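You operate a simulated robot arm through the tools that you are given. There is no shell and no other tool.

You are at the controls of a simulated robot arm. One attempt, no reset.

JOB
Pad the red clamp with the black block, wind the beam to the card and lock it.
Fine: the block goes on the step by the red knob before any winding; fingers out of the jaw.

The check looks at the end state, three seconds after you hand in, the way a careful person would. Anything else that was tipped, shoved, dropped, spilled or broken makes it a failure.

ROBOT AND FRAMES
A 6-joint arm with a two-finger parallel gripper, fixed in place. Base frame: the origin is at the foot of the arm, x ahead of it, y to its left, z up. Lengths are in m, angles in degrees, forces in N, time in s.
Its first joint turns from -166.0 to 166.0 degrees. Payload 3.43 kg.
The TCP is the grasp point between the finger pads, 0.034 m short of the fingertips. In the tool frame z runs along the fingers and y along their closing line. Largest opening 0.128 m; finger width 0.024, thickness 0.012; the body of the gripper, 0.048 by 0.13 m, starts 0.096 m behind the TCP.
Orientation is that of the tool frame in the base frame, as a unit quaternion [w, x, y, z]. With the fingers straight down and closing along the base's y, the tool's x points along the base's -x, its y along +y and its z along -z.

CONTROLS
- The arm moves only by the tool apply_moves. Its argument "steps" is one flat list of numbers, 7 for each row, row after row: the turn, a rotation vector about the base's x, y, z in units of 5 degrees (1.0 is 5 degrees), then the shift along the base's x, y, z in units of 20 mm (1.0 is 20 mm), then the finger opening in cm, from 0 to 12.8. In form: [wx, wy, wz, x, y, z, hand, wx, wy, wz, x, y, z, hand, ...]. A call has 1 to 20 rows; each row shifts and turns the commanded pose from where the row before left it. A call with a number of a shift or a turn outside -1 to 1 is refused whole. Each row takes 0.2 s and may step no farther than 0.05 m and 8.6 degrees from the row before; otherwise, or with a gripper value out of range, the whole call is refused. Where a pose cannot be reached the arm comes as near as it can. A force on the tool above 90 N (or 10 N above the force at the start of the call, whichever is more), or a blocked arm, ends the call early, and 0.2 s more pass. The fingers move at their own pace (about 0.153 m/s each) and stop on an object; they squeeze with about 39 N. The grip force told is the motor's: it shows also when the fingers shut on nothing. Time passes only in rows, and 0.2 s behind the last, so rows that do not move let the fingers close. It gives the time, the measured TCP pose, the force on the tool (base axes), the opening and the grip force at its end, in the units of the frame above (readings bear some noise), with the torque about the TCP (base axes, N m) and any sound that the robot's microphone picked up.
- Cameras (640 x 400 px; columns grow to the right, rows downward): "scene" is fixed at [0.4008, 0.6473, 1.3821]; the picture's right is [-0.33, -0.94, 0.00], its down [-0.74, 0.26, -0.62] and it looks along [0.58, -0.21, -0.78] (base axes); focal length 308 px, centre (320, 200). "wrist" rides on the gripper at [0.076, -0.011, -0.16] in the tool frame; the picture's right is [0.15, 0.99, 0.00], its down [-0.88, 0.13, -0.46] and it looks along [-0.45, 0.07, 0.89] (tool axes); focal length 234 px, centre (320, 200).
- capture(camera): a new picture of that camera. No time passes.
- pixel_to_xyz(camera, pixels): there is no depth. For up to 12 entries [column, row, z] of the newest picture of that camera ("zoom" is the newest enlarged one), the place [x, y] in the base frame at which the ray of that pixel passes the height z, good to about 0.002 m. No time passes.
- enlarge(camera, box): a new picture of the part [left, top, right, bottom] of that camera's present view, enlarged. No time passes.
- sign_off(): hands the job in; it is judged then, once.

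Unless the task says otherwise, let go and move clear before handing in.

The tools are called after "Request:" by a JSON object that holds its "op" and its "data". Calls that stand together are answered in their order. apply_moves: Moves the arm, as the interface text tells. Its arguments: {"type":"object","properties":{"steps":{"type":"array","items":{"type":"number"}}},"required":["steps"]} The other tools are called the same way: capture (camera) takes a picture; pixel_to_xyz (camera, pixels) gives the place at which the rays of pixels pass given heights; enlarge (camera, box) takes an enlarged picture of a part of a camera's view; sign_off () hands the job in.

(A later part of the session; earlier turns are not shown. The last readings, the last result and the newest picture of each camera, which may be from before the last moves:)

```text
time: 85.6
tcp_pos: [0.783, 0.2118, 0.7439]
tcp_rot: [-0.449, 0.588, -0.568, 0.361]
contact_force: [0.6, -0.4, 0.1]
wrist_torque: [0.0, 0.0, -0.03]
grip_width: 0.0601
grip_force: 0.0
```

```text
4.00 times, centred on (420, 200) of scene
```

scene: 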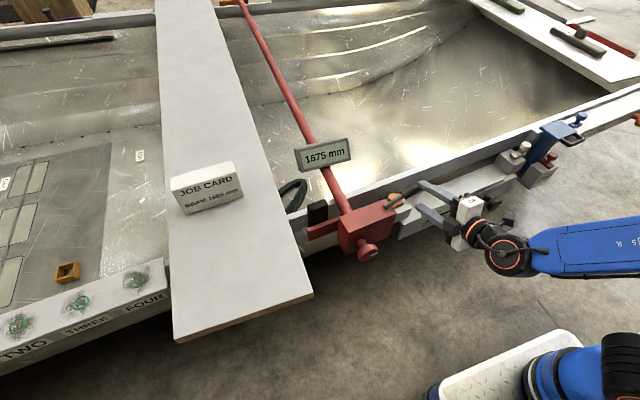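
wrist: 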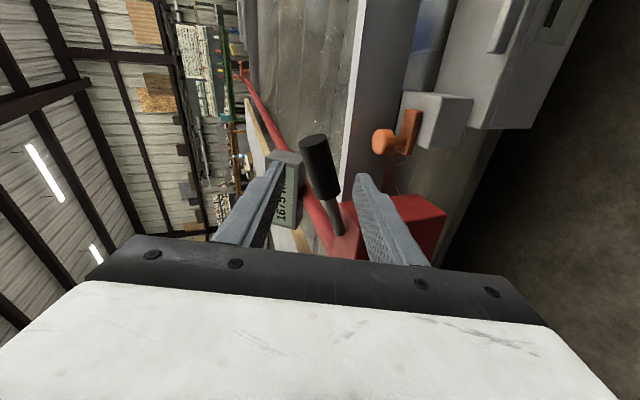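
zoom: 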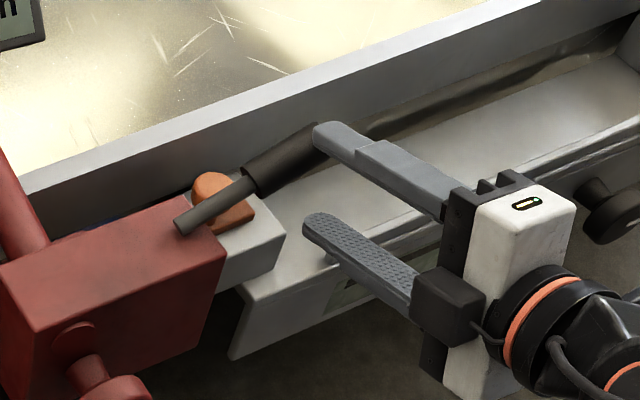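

The handle sits centred between the finger tips. I'll go forward 5 cm and close gently on it, watching the force.

Request:
{"op": "apply_moves", "data": {"steps": [0, 0, 0, 0.83, 0.105, -0.298, 6, 0, 0, 0, 0.83, 0.105, -0.298, 6, 0, 0, 0, 0.83, 0.105, -0.298, 6, 0, 0, 0, 0, 0, 0, 6]}}

Request:
{"op": "capture", "data": {"camera": "wrist"}}

Request:
{"op": "enlarge", "data": {"camera": "wrist", "box": [230, 120, 430, 270]}}

Request:
{"op": "enlarge", "data": {"camera": "scene", "box": [360, 150, 480, 250]}}

```text
time: 86.6
tcp_pos: [0.8325, 0.2186, 0.727]
tcp_rot: [-0.449, 0.588, -0.567, 0.361]
contact_force: [0.3, 0.3, -0.5]
wrist_torque: [0.01, 0.02, 0.02]
grip_width: 0.0601
grip_force: 0.0
```

```text
taken
```

wrist: 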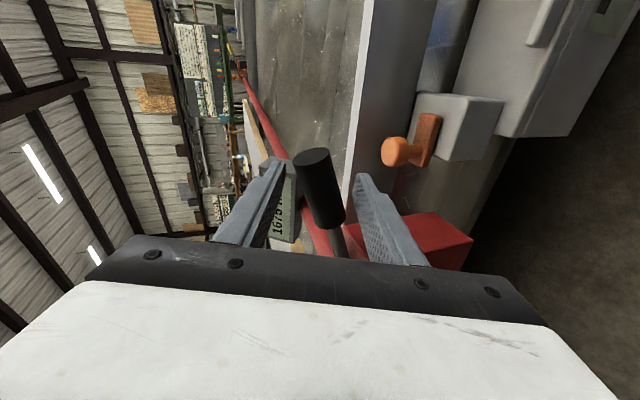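

```text
2.67 times, centred on (330, 195) of wrist
```

zoom: 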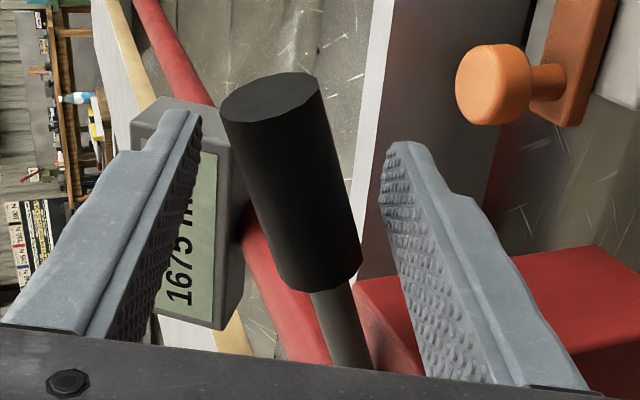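

```text
4.00 times, centred on (420, 200) of scene
```

zoom: 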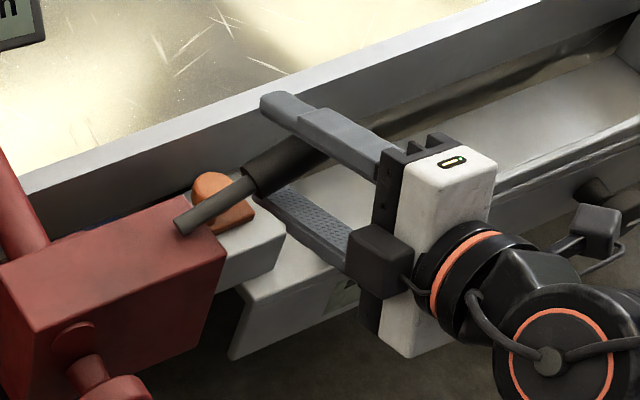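

Request:
{"op": "apply_moves", "data": {"steps": [0, 0, 0, 0, 0, 0, 4.5, 0, 0, 0, 0, 0, 0, 3.5, 0, 0, 0, 0, 0, 0, 2.5, 0, 0, 0, 0, 0, 0, 1.5, 0, 0, 0, 0, 0, 0, 1.5]}}

Request:
{"op": "enlarge", "data": {"camera": "wrist", "box": [230, 120, 430, 270]}}

```text
time: 87.8
tcp_pos: [0.8319, 0.22, 0.725]
tcp_rot: [-0.448, 0.589, -0.568, 0.361]
contact_force: [-5.7, -2.9, -16.6]
wrist_torque: [-1.98, 0.15, 0.59]
grip_width: 0.0395
grip_force: 45.0
```

```text
2.67 times, centred on (330, 195) of wrist
```

zoom: 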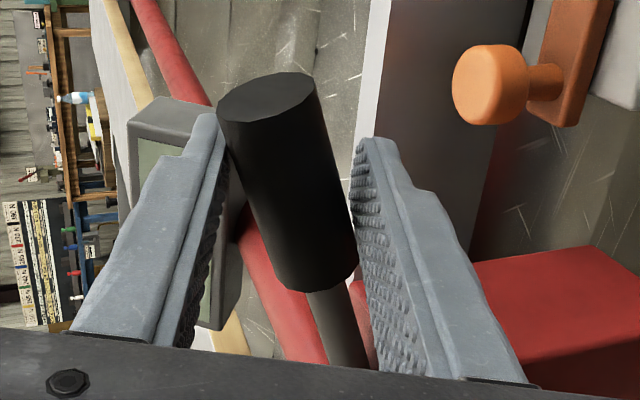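

The handle is slanted relative to the pads, so they bite at opposite corners (2 N·m). I'll open, roll the gripper about 20° to lie along the handle, and close again.

Request:
{"op": "apply_moves", "data": {"steps": [0, 0, 0, 0, 0, 0, 4, 0, 0, 0, 0, 0, 0, 6, -0.935, -0.118, 0.334, 0, 0, 0, 6, -0.935, -0.118, 0.334, 0, 0, 0, 6, -0.935, -0.118, 0.334, 0, 0, 0, 6, -0.935, -0.118, 0.334, 0, 0, 0, 6, 0, 0, 0, 0, 0, 0, 6]}}

Request:
{"op": "capture", "data": {"camera": "wrist"}}

Request:
{"op": "enlarge", "data": {"camera": "wrist", "box": [230, 120, 430, 270]}}

```text
time: 89.4
tcp_pos: [0.833, 0.219, 0.7259]
tcp_rot: [-0.378, 0.678, -0.457, 0.435]
contact_force: [-0.4, 0.2, 0.1]
wrist_torque: [-0.01, -0.01, 0.01]
grip_width: 0.0599
grip_force: 0.0
```

```text
taken
```

wrist: 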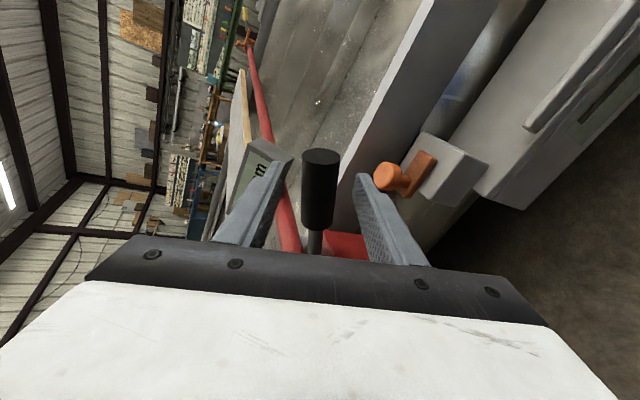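

```text
2.67 times, centred on (330, 195) of wrist
```

zoom: 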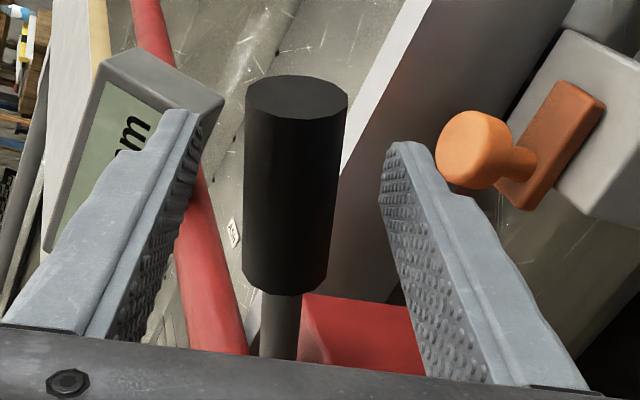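

The handle is nearly aligned with the pads; about 6° more roll is needed. Then I'll close.

Request:
{"op": "apply_moves", "data": {"steps": [-0.935, -0.118, 0.334, 0, 0, 0, 6, -0.187, -0.024, 0.067, 0, 0, 0, 6, 0, 0, 0, 0, 0, 0, 4.5, 0, 0, 0, 0, 0, 0, 3.5, 0, 0, 0, 0, 0, 0, 2.5, 0, 0, 0, 0, 0, 0, 1.5, 0, 0, 0, 0, 0, 0, 1.5]}}

Request:
{"op": "enlarge", "data": {"camera": "wrist", "box": [230, 120, 430, 270]}}

```text
time: 91.0
tcp_pos: [0.8312, 0.2184, 0.7274]
tcp_rot: [-0.355, 0.7, -0.422, 0.453]
contact_force: [-0.3, 3.3, 8.3]
wrist_torque: [0.79, -0.21, -0.74]
grip_width: 0.0272
grip_force: 45.1
```

```text
2.67 times, centred on (330, 195) of wrist
```

zoom: 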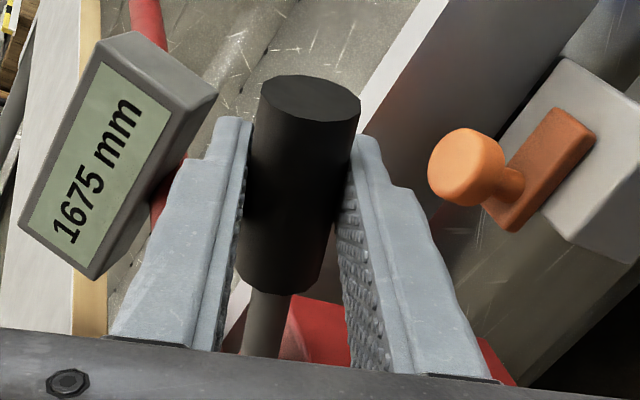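

Gripped squarely (27 mm). I'll probe with a 6 mm lift and read the resistance.

Request:
{"op": "apply_moves", "data": {"steps": [0, 0, 0, 0, 0, 0.1, 1.5, 0, 0, 0, 0, 0, 0.1, 1.5, 0, 0, 0, 0, 0, 0.1, 1.5]}}

Request:
{"op": "apply_moves", "data": {"steps": [0, 0, 0, 0, 0, -0.1, 1.5, 0, 0, 0, 0, 0, -0.1, 1.5, 0, 0, 0, 0, 0, -0.1, 1.5]}}

```text
time: 91.8
tcp_pos: [0.8312, 0.2205, 0.7306]
tcp_rot: [-0.355, 0.702, -0.42, 0.453]
contact_force: [0.6, 17.7, -18.6]
wrist_torque: [-0.79, -0.23, -0.4]
grip_width: 0.027
grip_force: 44.9
```

```text
time: 92.6
tcp_pos: [0.8326, 0.2187, 0.7286]
tcp_rot: [-0.358, 0.699, -0.421, 0.454]
contact_force: [-6.9, 6.8, 10.1]
wrist_torque: [1.15, 0.15, 0.67]
grip_width: 0.0271
grip_force: 44.9
```

Lifting is stiff (27 N for 6 mm), so it doesn't swing vertically. Now I'll probe horizontally, 6 mm in +x.

Request:
{"op": "apply_moves", "data": {"steps": [0, 0, 0, 0.1, 0, 0, 1.5, 0, 0, 0, 0.1, 0, 0, 1.5, 0, 0, 0, 0.1, 0, 0, 1.5]}}

Request:
{"op": "apply_moves", "data": {"steps": [0, 0, 0, -0.1, 0, 0, 1.5, 0, 0, 0, -0.1, 0, 0, 1.5, 0, 0, 0, -0.1, 0, 0, 1.5]}}

Request:
{"op": "apply_moves", "data": {"steps": [0, 0, 0, -0.1, 0, 0, 1.5, 0, 0, 0, -0.1, 0, 0, 1.5, 0, 0, 0, -0.1, 0, 0, 1.5]}}

Request:
{"op": "enlarge", "data": {"camera": "wrist", "box": [230, 120, 430, 270]}}

```text
time: 93.4
tcp_pos: [0.8366, 0.2177, 0.7267]
tcp_rot: [-0.356, 0.7, -0.422, 0.453]
contact_force: [-32.5, -1.6, 5.3]
wrist_torque: [0.51, 0.0, -0.3]
grip_width: 0.0272
grip_force: 44.9
```

```text
time: 94.2
tcp_pos: [0.8328, 0.2193, 0.7284]
tcp_rot: [-0.357, 0.7, -0.422, 0.453]
contact_force: [34.3, -0.6, 11.2]
wrist_torque: [0.65, -0.06, -0.24]
grip_width: 0.0276
grip_force: 44.8
```

```text
time: 95.0
tcp_pos: [0.827, 0.2199, 0.7272]
tcp_rot: [-0.356, 0.7, -0.421, 0.453]
contact_force: [38.2, 7.3, 15.8]
wrist_torque: [1.16, -0.28, -0.41]
grip_width: 0.0281
grip_force: 44.8
```

```text
2.67 times, centred on (330, 195) of wrist
```

zoom: 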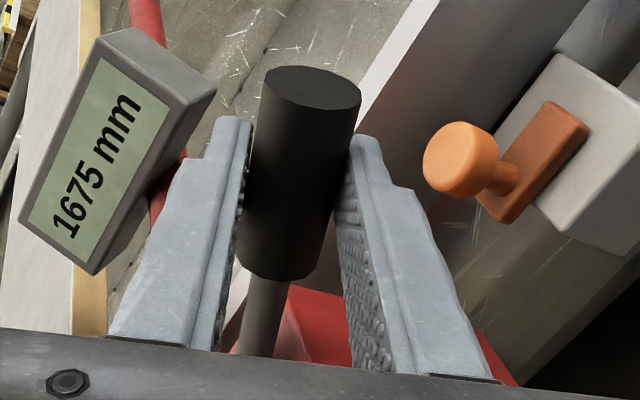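

Horizontally the fingers just slide along the handle at about 35 N (friction), so the lever doesn't swing that way at this force. I'll re-centre and probe upward a little further in small steps to see whether it gives or only stiffens.

Request:
{"op": "apply_moves", "data": {"steps": [0, 0, 0, 0.15, 0, 0, 1.5, 0, 0, 0, 0.15, 0, 0, 1.5, 0, 0, 0, 0, 0, 0.15, 1.5, 0, 0, 0, 0, 0, 0.15, 1.5, 0, 0, 0, 0, 0, 0.15, 1.5]}}

Request:
{"op": "enlarge", "data": {"camera": "scene", "box": [370, 165, 450, 225]}}

Request:
{"op": "enlarge", "data": {"camera": "wrist", "box": [230, 120, 430, 270]}}

```text
time: 96.2
tcp_pos: [0.8319, 0.2207, 0.7347]
tcp_rot: [-0.354, 0.702, -0.421, 0.453]
contact_force: [-20.9, 17.8, -24.1]
wrist_torque: [-1.06, 0.31, 0.27]
grip_width: 0.0276
grip_force: 45.0
```

```text
6.67 times, centred on (410, 195) of scene
```

zoom: 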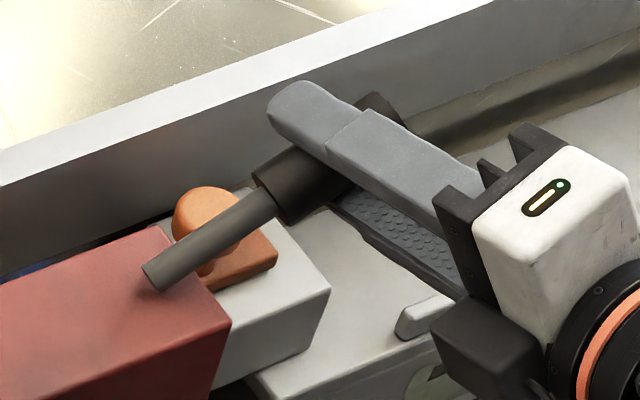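

```text
2.67 times, centred on (330, 195) of wrist
```

zoom: 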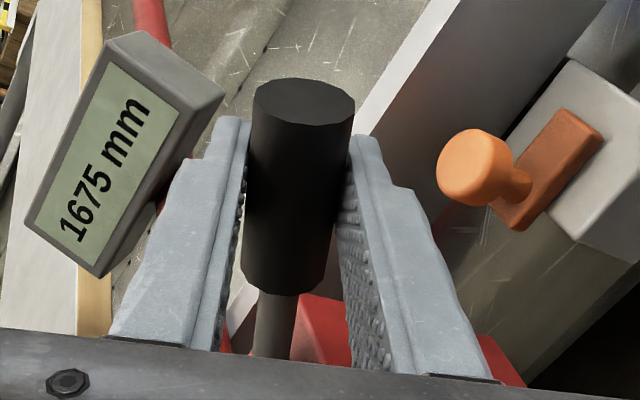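

The lever is giving now: the TCP rose 7 mm at a steady ~24 N, and the handle's angle in the view changed about 5°. So it hinges upward with friction of about 2 N·m. I'll follow the arc a bit more and watch the force and readout.

Request:
{"op": "apply_moves", "data": {"steps": [-0.993, -0.115, 0, 0, 0, 0, 1.5, -0.993, -0.115, 0, -0.02, 0.165, 0.356, 1.5, -0.993, -0.115, 0, -0.026, 0.194, 0.34, 1.5, -0.993, -0.115, 0, -0.03, 0.223, 0.32, 1.5]}}

Request:
{"op": "enlarge", "data": {"camera": "scene", "box": [370, 165, 450, 225]}}

Request:
{"op": "capture", "data": {"camera": "wrist"}}

```text
time: 97.2
tcp_pos: [0.8315, 0.2322, 0.7564]
tcp_rot: [-0.237, 0.742, -0.329, 0.534]
contact_force: [6.8, 29.4, -8.0]
wrist_torque: [1.26, 0.24, 0.44]
grip_width: 0.0277
grip_force: 44.8
```

```text
6.67 times, centred on (410, 195) of scene
```

zoom: 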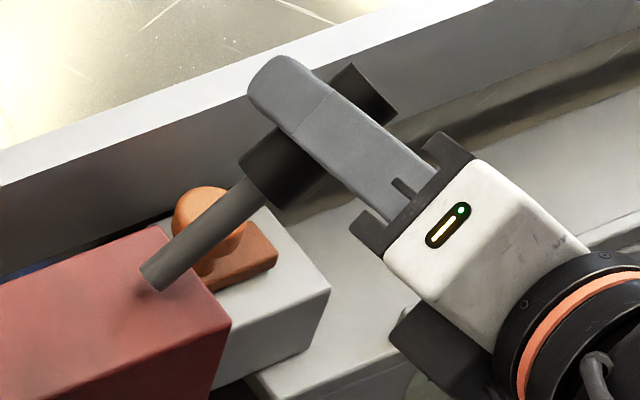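

```text
taken
```

wrist: 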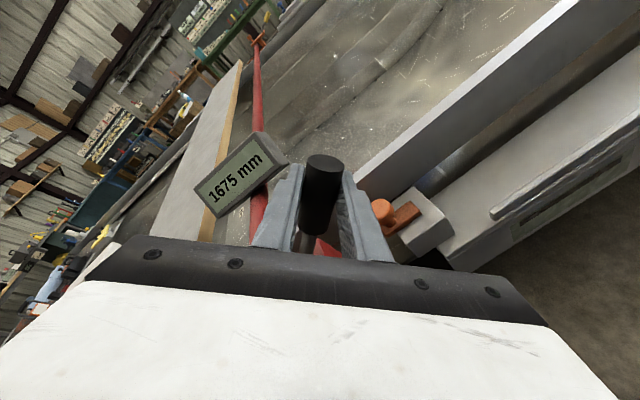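

The lever swings up smoothly; it's at about 37° now and the readout is unchanged. I'll continue along the arc looking for an end stop.

Request:
{"op": "apply_moves", "data": {"steps": [-0.993, -0.115, 0, -0.033, 0.29, 0.28, 1.5, -0.993, -0.115, 0, -0.036, 0.31, 0.26, 1.5, -0.993, -0.115, 0, -0.039, 0.32, 0.24, 1.5]}}

Request:
{"op": "apply_moves", "data": {"steps": [-0.993, -0.115, 0, -0.042, 0.33, 0.215, 1.5, -0.993, -0.115, 0, -0.044, 0.34, 0.19, 1.5]}}

Request:
{"op": "enlarge", "data": {"camera": "scene", "box": [370, 165, 450, 225]}}

Request:
{"op": "capture", "data": {"camera": "wrist"}}

```text
time: 98.0
tcp_pos: [0.8294, 0.2493, 0.7725]
tcp_rot: [-0.145, 0.758, -0.255, 0.583]
contact_force: [15.1, 14.1, 5.7]
wrist_torque: [1.32, 0.01, 0.14]
grip_width: 0.0284
grip_force: 45.0
```

```text
time: 98.6
tcp_pos: [0.8273, 0.2631, 0.7811]
tcp_rot: [-0.081, 0.762, -0.202, 0.61]
contact_force: [32.4, 13.7, 7.8]
wrist_torque: [1.24, -0.29, -0.12]
grip_width: 0.0284
grip_force: 44.9
```

```text
6.67 times, centred on (410, 195) of scene
```

zoom: 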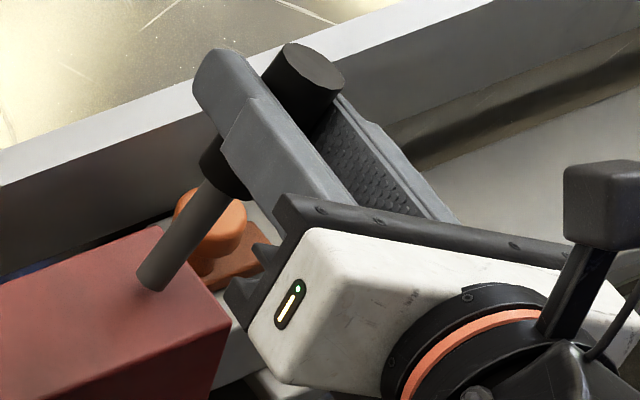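

```text
taken
```

wrist: 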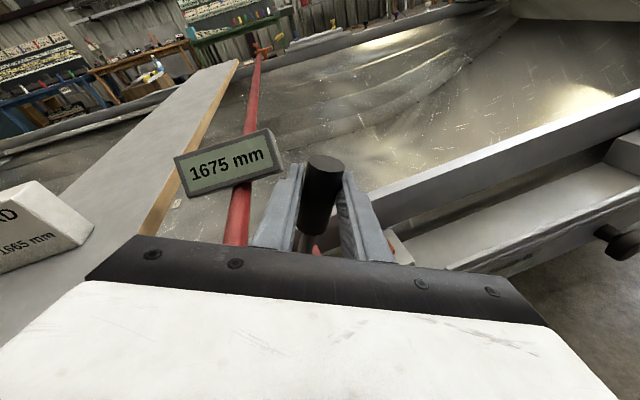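

At about 62° with no end stop yet. The x-force is just fingers sliding on the handle, so I'll correct x slightly and continue toward vertical.

Request:
{"op": "apply_moves", "data": {"steps": [-0.993, -0.115, 0, 0.1, 0.352, 0.166, 1.5, -0.993, -0.115, 0, 0.05, 0.366, 0.134, 1.5]}}

Request:
{"op": "apply_moves", "data": {"steps": [-0.993, -0.115, 0, 0.03, 0.376, 0.1, 1.5, -0.993, -0.115, 0, 0, 0.383, 0.068, 1.5]}}

Request:
{"op": "enlarge", "data": {"camera": "scene", "box": [350, 150, 450, 230]}}

Request:
{"op": "capture", "data": {"camera": "wrist"}}

```text
time: 99.2
tcp_pos: [0.8286, 0.2788, 0.785]
tcp_rot: [-0.018, 0.761, -0.146, 0.632]
contact_force: [-30.6, 6.6, 4.4]
wrist_torque: [1.11, -0.31, -0.12]
grip_width: 0.0287
grip_force: 44.6
```

```text
time: 99.8
tcp_pos: [0.8297, 0.2913, 0.7902]
tcp_rot: [0.047, 0.753, -0.091, 0.65]
contact_force: [-28.6, 10.5, -5.2]
wrist_torque: [1.24, -0.1, 0.04]
grip_width: 0.0287
grip_force: 44.6
```

```text
5.00 times, centred on (400, 190) of scene
```

zoom: 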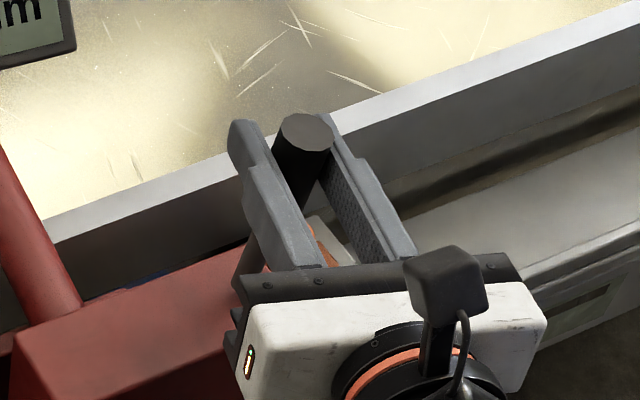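

```text
taken
```

wrist: 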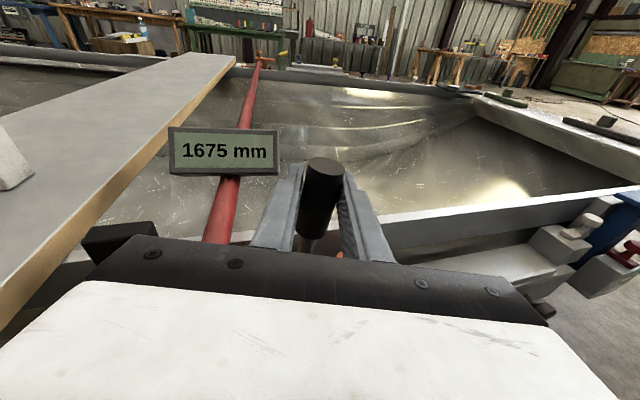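

Request:
{"op": "apply_moves", "data": {"steps": [-0.993, -0.115, 0, -0.05, 0.387, 0.034, 1.5, -0.993, -0.115, 0, -0.05, 0.389, 0, 1.5]}}

Request:
{"op": "apply_moves", "data": {"steps": [-0.993, -0.115, 0, -0.05, 0.387, -0.034, 1.5, -0.993, -0.115, 0, -0.05, 0.383, -0.068, 1.5]}}

Request:
{"op": "enlarge", "data": {"camera": "scene", "box": [350, 150, 450, 230]}}

Request:
{"op": "capture", "data": {"camera": "wrist"}}

```text
time: 100.4
tcp_pos: [0.8293, 0.3062, 0.7896]
tcp_rot: [0.112, 0.739, -0.036, 0.664]
contact_force: [-9.7, -2.0, -8.9]
wrist_torque: [1.56, 0.66, 0.1]
grip_width: 0.0295
grip_force: 45.1
```

```text
time: 101.2
tcp_pos: [0.8249, 0.3173, 0.7874]
tcp_rot: [0.18, 0.721, 0.015, 0.669]
contact_force: [-24.0, -57.6, 3.1]
wrist_torque: [0.59, -1.25, 0.33]
grip_width: 0.0567
grip_force: 37.1
stopped in row 2: the force on the tool passed its limit at 105 N (the readings are from after the stop); the commanded pose is now the measured one
```

```text
5.00 times, centred on (400, 190) of scene
```

zoom: 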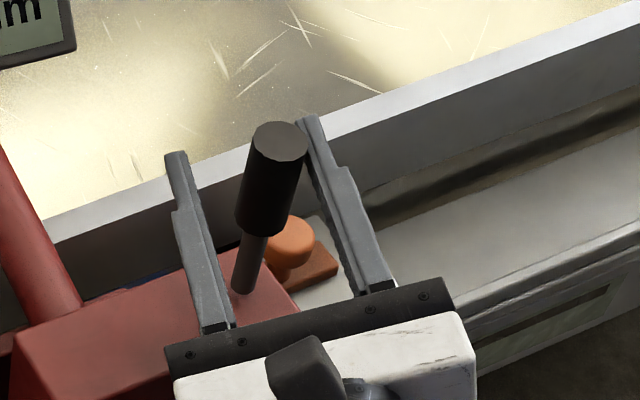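

```text
taken
```

wrist: 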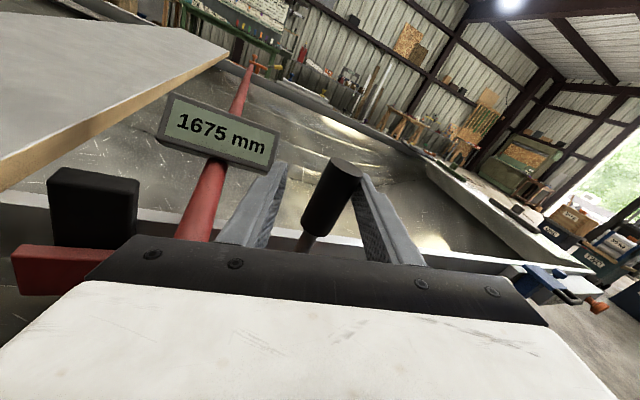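

The lever hit an end stop near vertical; it now stands upright in the scene zoom (270,190). The lever starting down would explain the blocked knob, so up should be the released position. I'll open, back away, and check that the lever stays up.

Request:
{"op": "apply_moves", "data": {"steps": [0, 0, 0, 0, -0.1, 0, 7, 0, 0, 0, 0, -0.1, 0, 8, 0, 0, 0, 0, 0, 0, 8]}}

Request:
{"op": "capture", "data": {"camera": "wrist"}}

Request:
{"op": "enlarge", "data": {"camera": "scene", "box": [350, 150, 450, 230]}}

```text
time: 102.0
tcp_pos: [0.8253, 0.3206, 0.7875]
tcp_rot: [0.175, 0.72, 0.02, 0.671]
contact_force: [0.0, 0.6, -0.1]
wrist_torque: [0.02, 0.01, -0.04]
grip_width: 0.0799
grip_force: 0.1
```

```text
taken
```

wrist: 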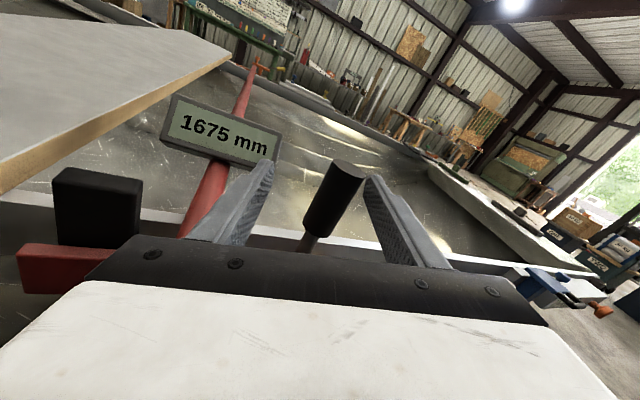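

```text
5.00 times, centred on (400, 190) of scene
```

zoom: 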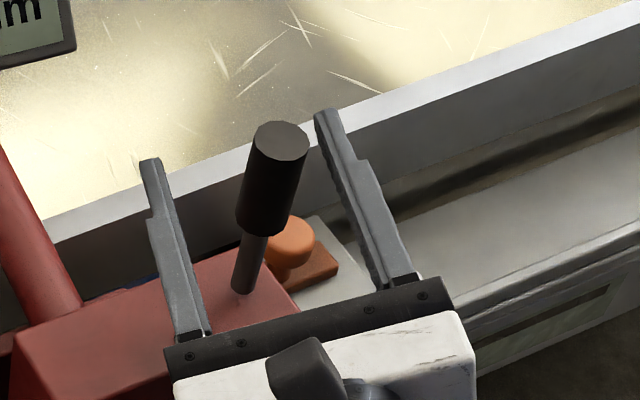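

The lever stays up on its own and the readout is still 1675. I'll back straight out along the tool axis.

Request:
{"op": "apply_moves", "data": {"steps": [0, 0, 0, -0.95, 0.22, 0.04, 8, 0, 0, 0, -0.95, 0.22, 0.04, 8, 0, 0, 0, -0.95, 0.22, 0.04, 8, 0, 0, 0, -0.95, 0.22, 0.04, 8, 0, 0, 0, -0.95, 0.22, 0, 8, 0, 0, 0, -0.95, 0.1, 0, 8, 0, 0, 0, -0.95, 0, 0, 8, 0, 0, 0, -0.95, 0, 0, 8]}}

Request:
{"op": "capture", "data": {"camera": "wrist"}}

Request:
{"op": "capture", "data": {"camera": "scene"}}

Request:
{"op": "enlarge", "data": {"camera": "scene", "box": [300, 160, 440, 280]}}

```text
time: 103.8
tcp_pos: [0.6727, 0.3436, 0.7899]
tcp_rot: [0.177, 0.72, 0.019, 0.671]
contact_force: [-0.6, -0.1, 0.2]
wrist_torque: [0.0, 0.01, -0.01]
grip_width: 0.0799
grip_force: 0.2
```

```text
taken
```

wrist: 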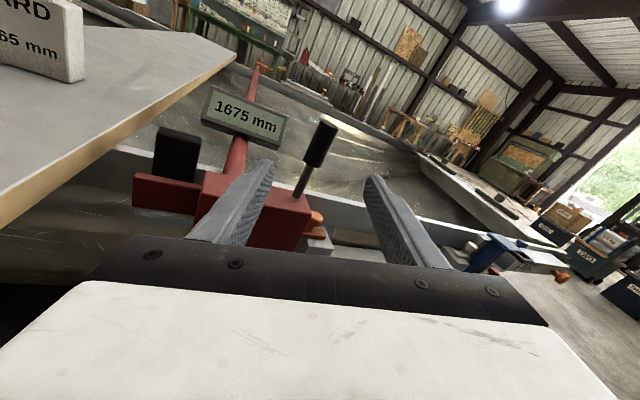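

```text
taken
```

scene: 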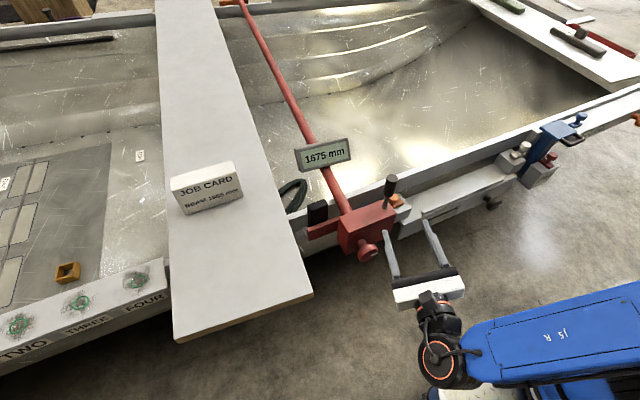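

```text
3.33 times, centred on (370, 220) of scene
```

zoom: 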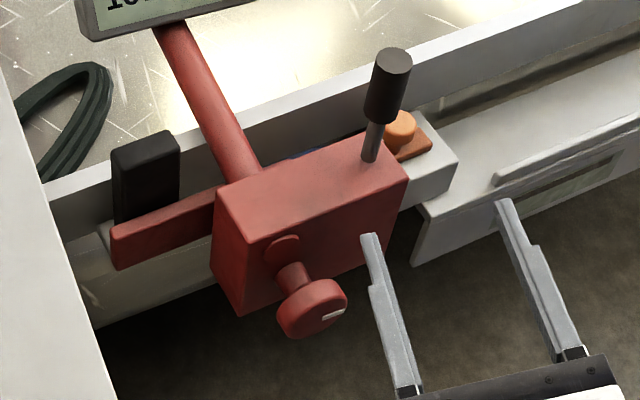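

The lever stands vertical, clear of everything. I'll realign the tool with the knob axis and come back down in front of the knob.

Request:
{"op": "apply_moves", "data": {"steps": [0.724, -0.128, 0.78, -0.07, 0.158, -0.988, 9, 0.724, -0.128, 0.78, -0.07, 0.158, -0.988, 9, 0.724, -0.128, 0.78, -0.07, 0.158, -0.988, 9, 0.724, -0.128, 0.78, -0.07, 0.158, -0.988, 9, 0.724, -0.128, 0.78, -0.07, 0.158, -0.988, 9, 0, 0, 0, -0.07, 0.158, -0.988, 9, 0, 0, 0, -0.07, 0.158, -0.988, 9, 0, 0, 0, -0.07, 0.158, -0.988, 9, 0, 0, 0, -0.07, 0.158, -0.988, 9, 0, 0, 0, 0, 0, 0, 9]}}

Request:
{"op": "capture", "data": {"camera": "wrist"}}

```text
time: 106.0
tcp_pos: [0.66, 0.3719, 0.6113]
tcp_rot: [-0.054, 0.706, 0.03, 0.705]
contact_force: [0.0, -0.2, -0.5]
wrist_torque: [-0.01, 0.0, 0.01]
grip_width: 0.0898
grip_force: 0.0
```

```text
taken
```

wrist: 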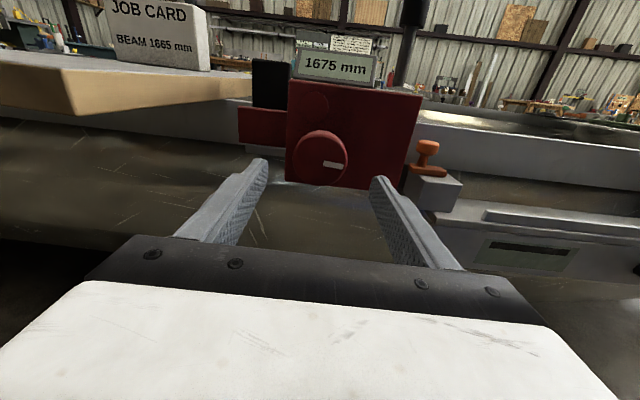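

Request:
{"op": "apply_moves", "data": {"steps": [0, 0, 0, 0.82, 0.088, -0.01, 9, 0, 0, 0, 0.82, 0.088, -0.01, 9, 0, 0, 0, 0.82, 0.088, -0.01, 9, 0, 0, 0, 0.82, 0.088, -0.01, 9, 0, 0, 0, 0.82, 0.088, -0.01, 9, 0, 0, 0, 0, 0, 0, 9, 0, 0, 0, 0, 0, 0, 7, 0, 0, 0, 0, 0, 0, 5.5, 0, 0, 0, 0, 0, 0, 3, 0, 0, 0, 0, 0, 0, 3]}}

Request:
{"op": "apply_moves", "data": {"steps": [0.993, 0.115, 0, 0, 0, 0, 3, 0.993, 0.115, 0, 0, 0, 0, 3, 0.993, 0.115, 0, 0, 0, 0, 3]}}

Request:
{"op": "enlarge", "data": {"camera": "scene", "box": [340, 215, 400, 270]}}

Request:
{"op": "enlarge", "data": {"camera": "wrist", "box": [230, 40, 430, 240]}}

```text
time: 108.2
tcp_pos: [0.742, 0.3822, 0.6109]
tcp_rot: [-0.055, 0.706, 0.031, 0.705]
contact_force: [6.0, 13.0, 1.6]
wrist_torque: [-0.02, 0.05, 0.47]
grip_width: 0.0593
grip_force: 45.0
```

```text
time: 109.0
tcp_pos: [0.7421, 0.3804, 0.6097]
tcp_rot: [-0.146, 0.704, -0.063, 0.692]
contact_force: [10.8, 16.1, 2.6]
wrist_torque: [0.02, -0.85, 0.05]
grip_width: 0.0593
grip_force: 45.0
```

```text
7.27 times, centred on (370, 242) of scene
```

zoom: 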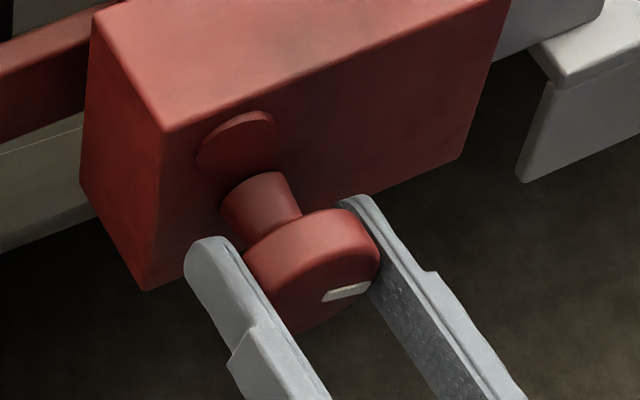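

```text
2.00 times, centred on (330, 140) of wrist
```

zoom: 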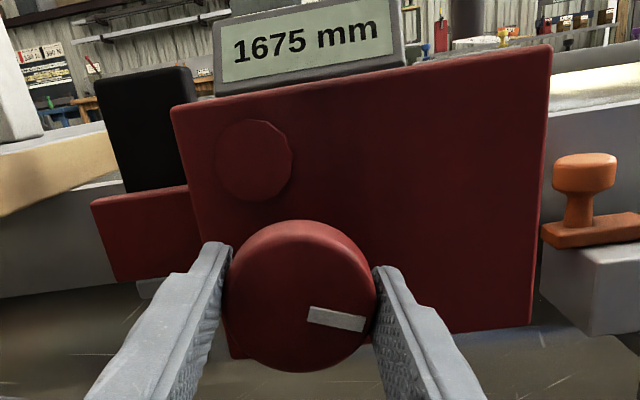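

The knob turns now: the mark rotated with the fingers, so lever-up is released and lever-down is locked. I'll continue clockwise and watch which way the arm moves.

Request:
{"op": "apply_moves", "data": {"steps": [0.993, 0.115, 0, 0, 0, 0, 3, 0.993, 0.115, 0, 0, 0, 0, 3, 0.993, 0.115, 0, 0, 0, 0, 3, 0.993, 0.115, 0, 0, 0, 0, 3, 0.993, 0.115, 0, 0, 0, 0, 3, 0.993, 0.115, 0, 0, 0, 0, 3, 0.993, 0.115, 0, 0, 0, 0, 3, 0.993, 0.115, 0, 0, 0, 0, 3, 0.993, 0.115, 0, 0, 0, 0, 3, 0.993, 0.115, 0, 0, 0, 0, 3, 0.993, 0.115, 0, 0, 0, 0, 3, 0.993, 0.115, 0, 0, 0, 0, 3]}}

Request:
{"op": "capture", "data": {"camera": "scene"}}

Request:
{"op": "enlarge", "data": {"camera": "scene", "box": [290, 190, 410, 280]}}

Request:
{"op": "enlarge", "data": {"camera": "scene", "box": [285, 125, 365, 185]}}

```text
time: 111.6
tcp_pos: [0.7418, 0.3816, 0.6107]
tcp_rot: [-0.47, 0.579, -0.406, 0.528]
contact_force: [-27.8, 21.1, -22.9]
wrist_torque: [-0.13, 0.51, 0.52]
grip_width: 0.0596
grip_force: 45.2
```

```text
taken
```

scene: 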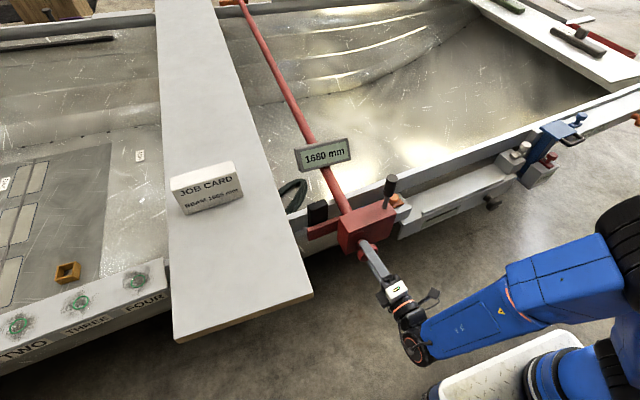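

```text
4.44 times, centred on (350, 235) of scene
```

zoom: 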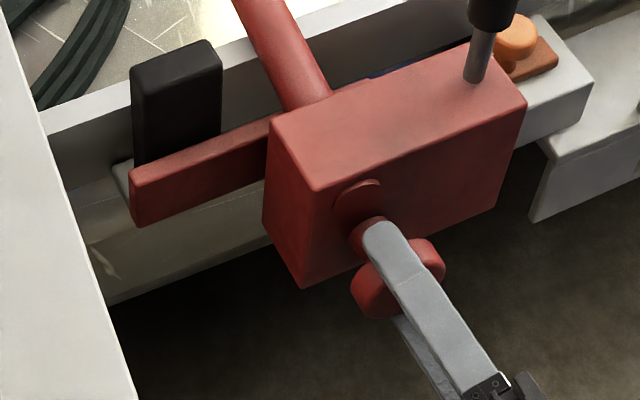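

```text
6.67 times, centred on (325, 155) of scene
```

zoom: 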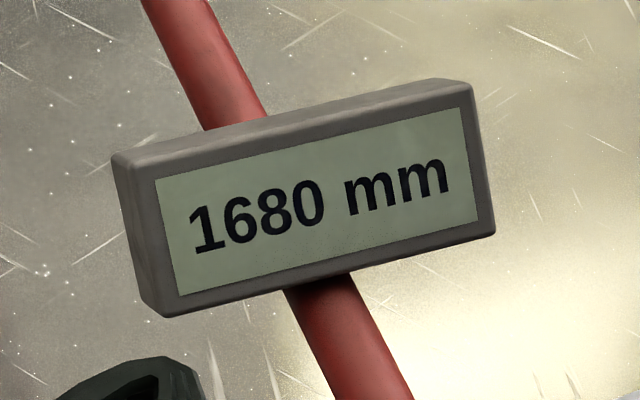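

Clockwise opens it: the readout went to 1680 after 75°, about 1 mm per 15°. Counter-clockwise therefore winds in, and 1665 needs about 225° from here. I'll turn counter-clockwise in steps and watch.

Request:
{"op": "apply_moves", "data": {"steps": [-0.993, -0.115, 0, 0, 0, 0, 3, -0.993, -0.115, 0, 0, 0, 0, 3, -0.993, -0.115, 0, 0, 0, 0, 3, -0.993, -0.115, 0, 0, 0, 0, 3, -0.993, -0.115, 0, 0, 0, 0, 3, -0.993, -0.115, 0, 0, 0, 0, 3, -0.993, -0.115, 0, 0, 0, 0, 3, -0.993, -0.115, 0, 0, 0, 0, 3, -0.993, -0.115, 0, 0, 0, 0, 3]}}

Request:
{"op": "capture", "data": {"camera": "wrist"}}

Request:
{"op": "enlarge", "data": {"camera": "scene", "box": [280, 120, 420, 270]}}

```text
time: 112.7
tcp_pos: [0.7414, 0.3755, 0.6143]
tcp_rot: [-0.37, 0.636, -0.302, 0.606]
contact_force: [-36.1, -48.7, 13.1]
wrist_torque: [2.18, -2.71, -2.2]
grip_width: 0.0594
grip_force: 45.2
stopped in row 5: the force on the tool passed its limit at 98 N (the readings are from after the stop); the commanded pose is now the measured one
```

```text
taken
```

wrist: 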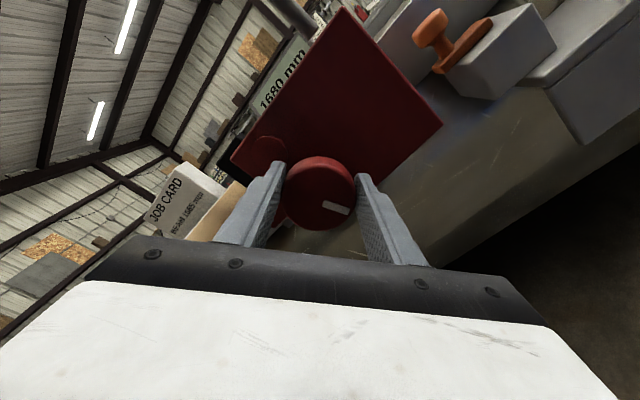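

```text
2.67 times, centred on (350, 195) of scene
```

zoom: 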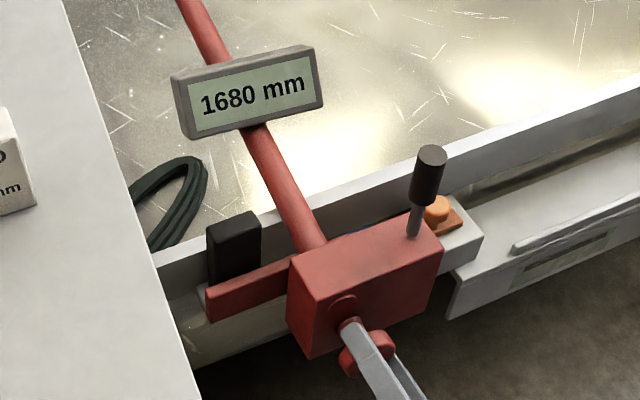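

The force limit stopped it: the tool had drifted about 6 mm off the knob axis. The readout still says 1680. I'll open, re-centre on the axis, and check the view before gripping again.

Request:
{"op": "apply_moves", "data": {"steps": [0, 0, 0, 0, 0, 0, 7, 0, 0, 0, 0, 0, 0, 9, 0, 0, 0, 0, 0, 0, 9]}}

Request:
{"op": "capture", "data": {"camera": "wrist"}}

Request:
{"op": "enlarge", "data": {"camera": "wrist", "box": [260, 140, 380, 250]}}

Request:
{"op": "enlarge", "data": {"camera": "scene", "box": [285, 125, 365, 185]}}

```text
time: 113.3
tcp_pos: [0.7422, 0.373, 0.6075]
tcp_rot: [-0.365, 0.64, -0.303, 0.605]
contact_force: [-34.1, -42.1, -12.2]
wrist_torque: [1.67, -1.05, -0.6]
grip_width: 0.0723
grip_force: 0.1
stopped in row 3: the force on the tool passed its limit at 91 N (the readings are from after the stop); the commanded pose is now the measured one
```

```text
taken
```

wrist: 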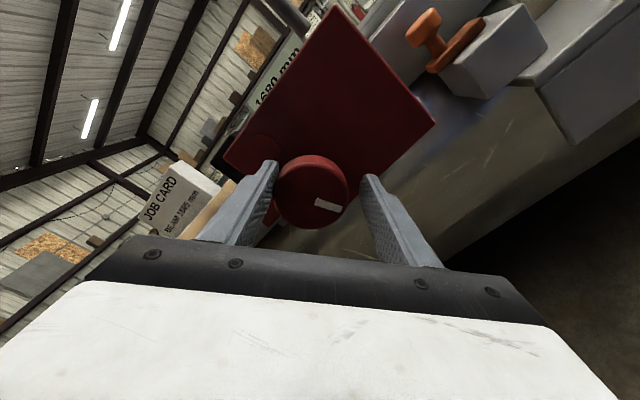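

```text
3.64 times, centred on (320, 195) of wrist
```

zoom: 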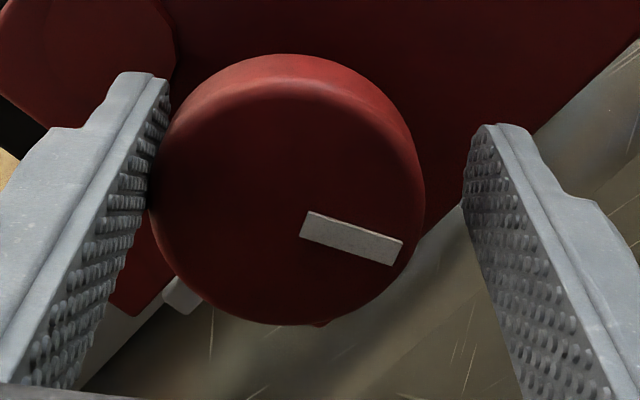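

```text
6.67 times, centred on (325, 155) of scene
```

zoom: 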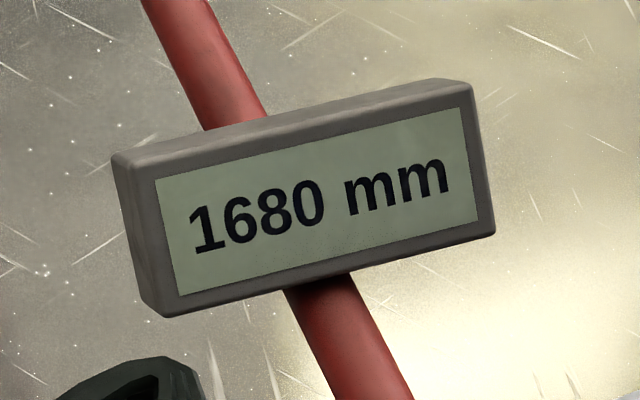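

The tool axis is about 7 mm off: the knob centre shows at (311,192) instead of (319,188), so one finger still leans on it. I'll move back onto the axis while opening.

Request:
{"op": "apply_moves", "data": {"steps": [0, 0, 0, 0, 0.12, 0.05, 8, 0, 0, 0, 0, 0.13, 0.05, 9, 0, 0, 0, 0, 0.13, 0.05, 9, 0, 0, 0, 0, 0, 0, 9]}}

Request:
{"op": "capture", "data": {"camera": "wrist"}}

Request:
{"op": "enlarge", "data": {"camera": "wrist", "box": [260, 140, 380, 250]}}

```text
time: 113.8
tcp_pos: [0.7404, 0.3733, 0.6087]
tcp_rot: [-0.362, 0.64, -0.305, 0.605]
contact_force: [-31.7, -36.9, -14.0]
wrist_torque: [1.32, -0.98, -0.51]
grip_width: 0.0727
grip_force: 0.0
stopped in row 2: the force on the tool passed its limit at 91 N (the readings are from after the stop); the commanded pose is now the measured one
```

```text
taken
```

wrist: 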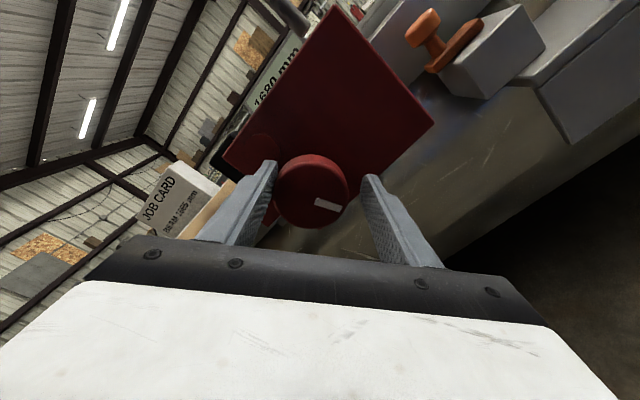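

```text
3.64 times, centred on (320, 195) of wrist
```

zoom: 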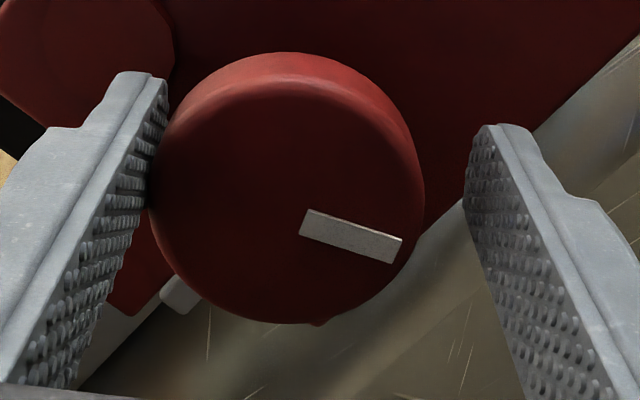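

The torque puts the contact on the upper finger's outer tip near (0.77, 0.39, 0.65). That is the round boss above the knob, which sticks out further than it looks. I'll back out along -x, where the push points, and re-grip with shallower fingertips.

Request:
{"op": "apply_moves", "data": {"steps": [0, 0, 0, -0.3, -0.03, 0, 7.2, 0, 0, 0, -0.5, -0.06, 0, 7.2, 0, 0, 0, -0.8, -0.09, 0, 8, 0, 0, 0, -0.8, -0.09, 0, 9, 0, 0, 0, 0, 0, 0, 9]}}

Request:
{"op": "capture", "data": {"camera": "wrist"}}

Request:
{"op": "capture", "data": {"camera": "scene"}}

Request:
{"op": "enlarge", "data": {"camera": "scene", "box": [290, 190, 410, 280]}}

```text
time: 115.0
tcp_pos: [0.694, 0.3699, 0.6079]
tcp_rot: [-0.364, 0.64, -0.303, 0.605]
contact_force: [-0.5, 0.1, -0.1]
wrist_torque: [0.02, 0.04, 0.04]
grip_width: 0.09
grip_force: 0.0
```

```text
taken
```

wrist: 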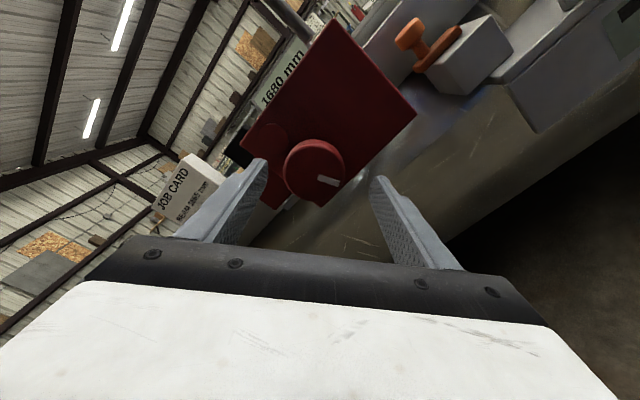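

```text
taken
```

scene: 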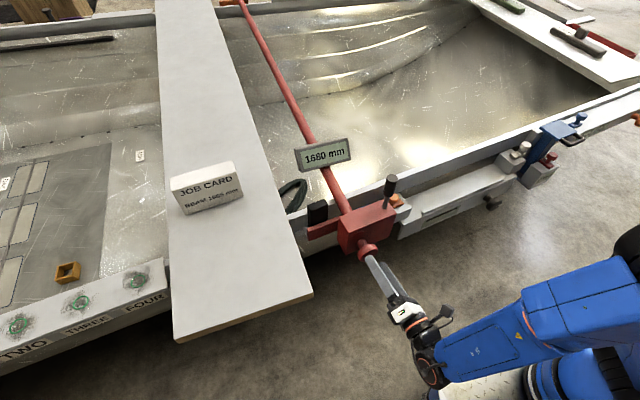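

```text
4.44 times, centred on (350, 235) of scene
```

zoom: 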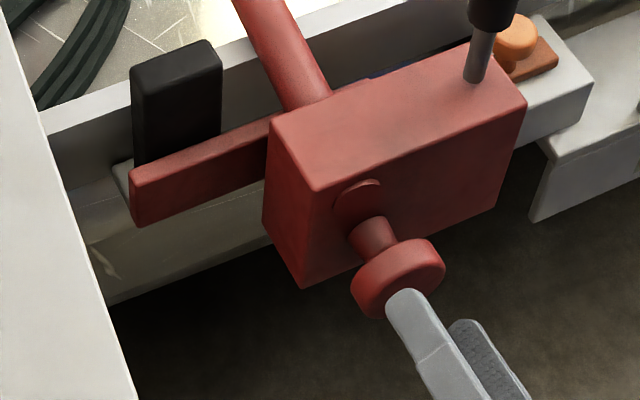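

Clear again. I'll look closely at the boss and knob from this side.

Request:
{"op": "enlarge", "data": {"camera": "wrist", "box": [230, 100, 370, 220]}}

Request:
{"op": "enlarge", "data": {"camera": "scene", "box": [340, 215, 400, 270]}}

```text
3.33 times, centred on (300, 160) of wrist
```

zoom: 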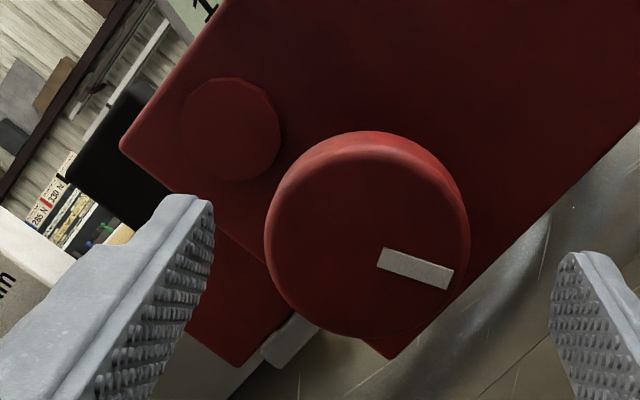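

```text
7.27 times, centred on (370, 242) of scene
```

zoom: 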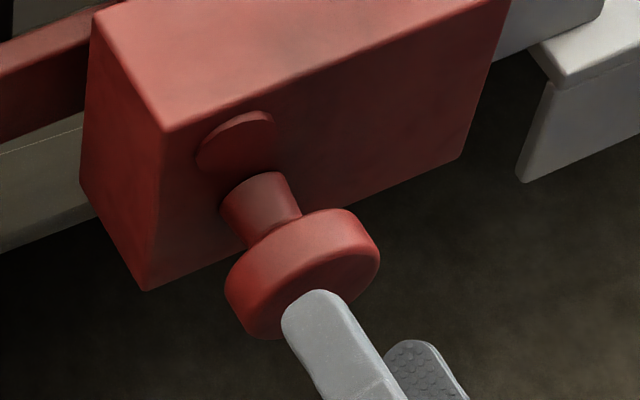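

The boss seems to block fingertips deeper than about x 0.77. I'll re-grip shallower (TCP x≈0.729, tips near 0.763), which still covers over 10 mm of the knob head, and turn counter-clockwise from here.

Request:
{"op": "apply_moves", "data": {"steps": [0, 0, 0, 0.85, 0.24, 0.07, 9, 0, 0, 0, 0.85, 0.24, 0.06, 9, 0, 0, 0, 0, 0, 0, 9]}}

Request:
{"op": "capture", "data": {"camera": "wrist"}}

Request:
{"op": "enlarge", "data": {"camera": "wrist", "box": [260, 120, 380, 230]}}

```text
time: 115.8
tcp_pos: [0.7272, 0.3788, 0.612]
tcp_rot: [-0.365, 0.64, -0.304, 0.605]
contact_force: [-0.1, 0.5, 0.6]
wrist_torque: [0.0, 0.0, 0.0]
grip_width: 0.0902
grip_force: 0.1
```

```text
taken
```

wrist: 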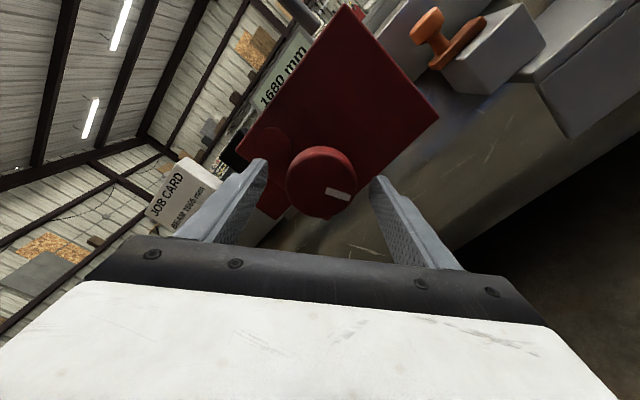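

```text
3.64 times, centred on (320, 175) of wrist
```

zoom: 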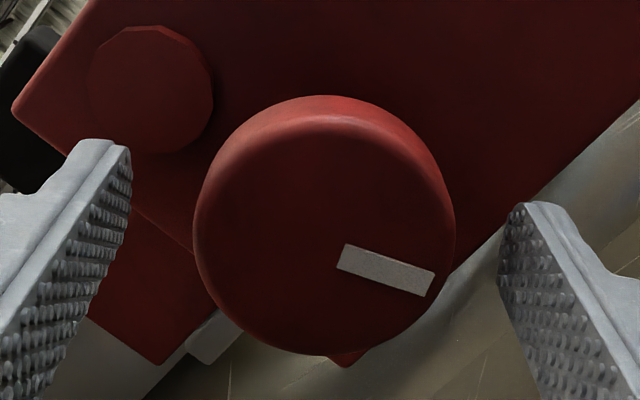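

The knob is nearly centred (321,185). I'll nudge 1.5 mm, close, and turn counter-clockwise 20° while watching the force.

Request:
{"op": "apply_moves", "data": {"steps": [0, 0, 0, 0, 0.08, -0.05, 9, 0, 0, 0, 0, 0, 0, 7, 0, 0, 0, 0, 0, 0, 5.5, 0, 0, 0, 0, 0, 0, 3, 0, 0, 0, 0, 0, 0, 3]}}

Request:
{"op": "apply_moves", "data": {"steps": [-0.993, -0.115, 0, 0, 0, 0, 3, -0.993, -0.115, 0, 0, 0, 0, 3, -0.993, -0.115, 0, 0, 0, 0, 3, -0.993, -0.115, 0, 0, 0, 0, 3]}}

Request:
{"op": "enlarge", "data": {"camera": "wrist", "box": [220, 20, 420, 240]}}

Request:
{"op": "enlarge", "data": {"camera": "scene", "box": [285, 125, 365, 185]}}

```text
time: 117.0
tcp_pos: [0.7286, 0.3809, 0.6092]
tcp_rot: [-0.364, 0.64, -0.304, 0.605]
contact_force: [-0.1, -9.7, -14.7]
wrist_torque: [0.04, 0.57, -0.38]
grip_width: 0.0591
grip_force: 45.1
```

```text
time: 118.0
tcp_pos: [0.7281, 0.381, 0.6088]
tcp_rot: [-0.253, 0.681, -0.187, 0.661]
contact_force: [-6.7, -19.8, -26.2]
wrist_torque: [-0.08, 1.34, -0.43]
grip_width: 0.0592
grip_force: 45.1
```

```text
1.82 times, centred on (320, 130) of wrist
```

zoom: 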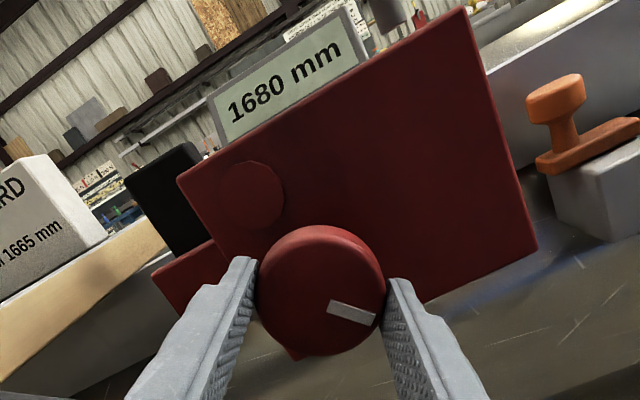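

```text
6.67 times, centred on (325, 155) of scene
```

zoom: 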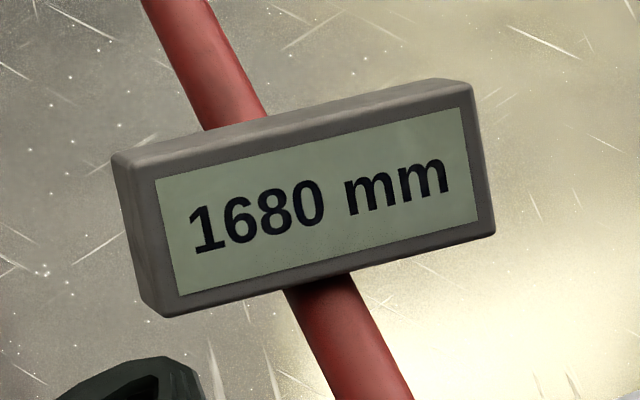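

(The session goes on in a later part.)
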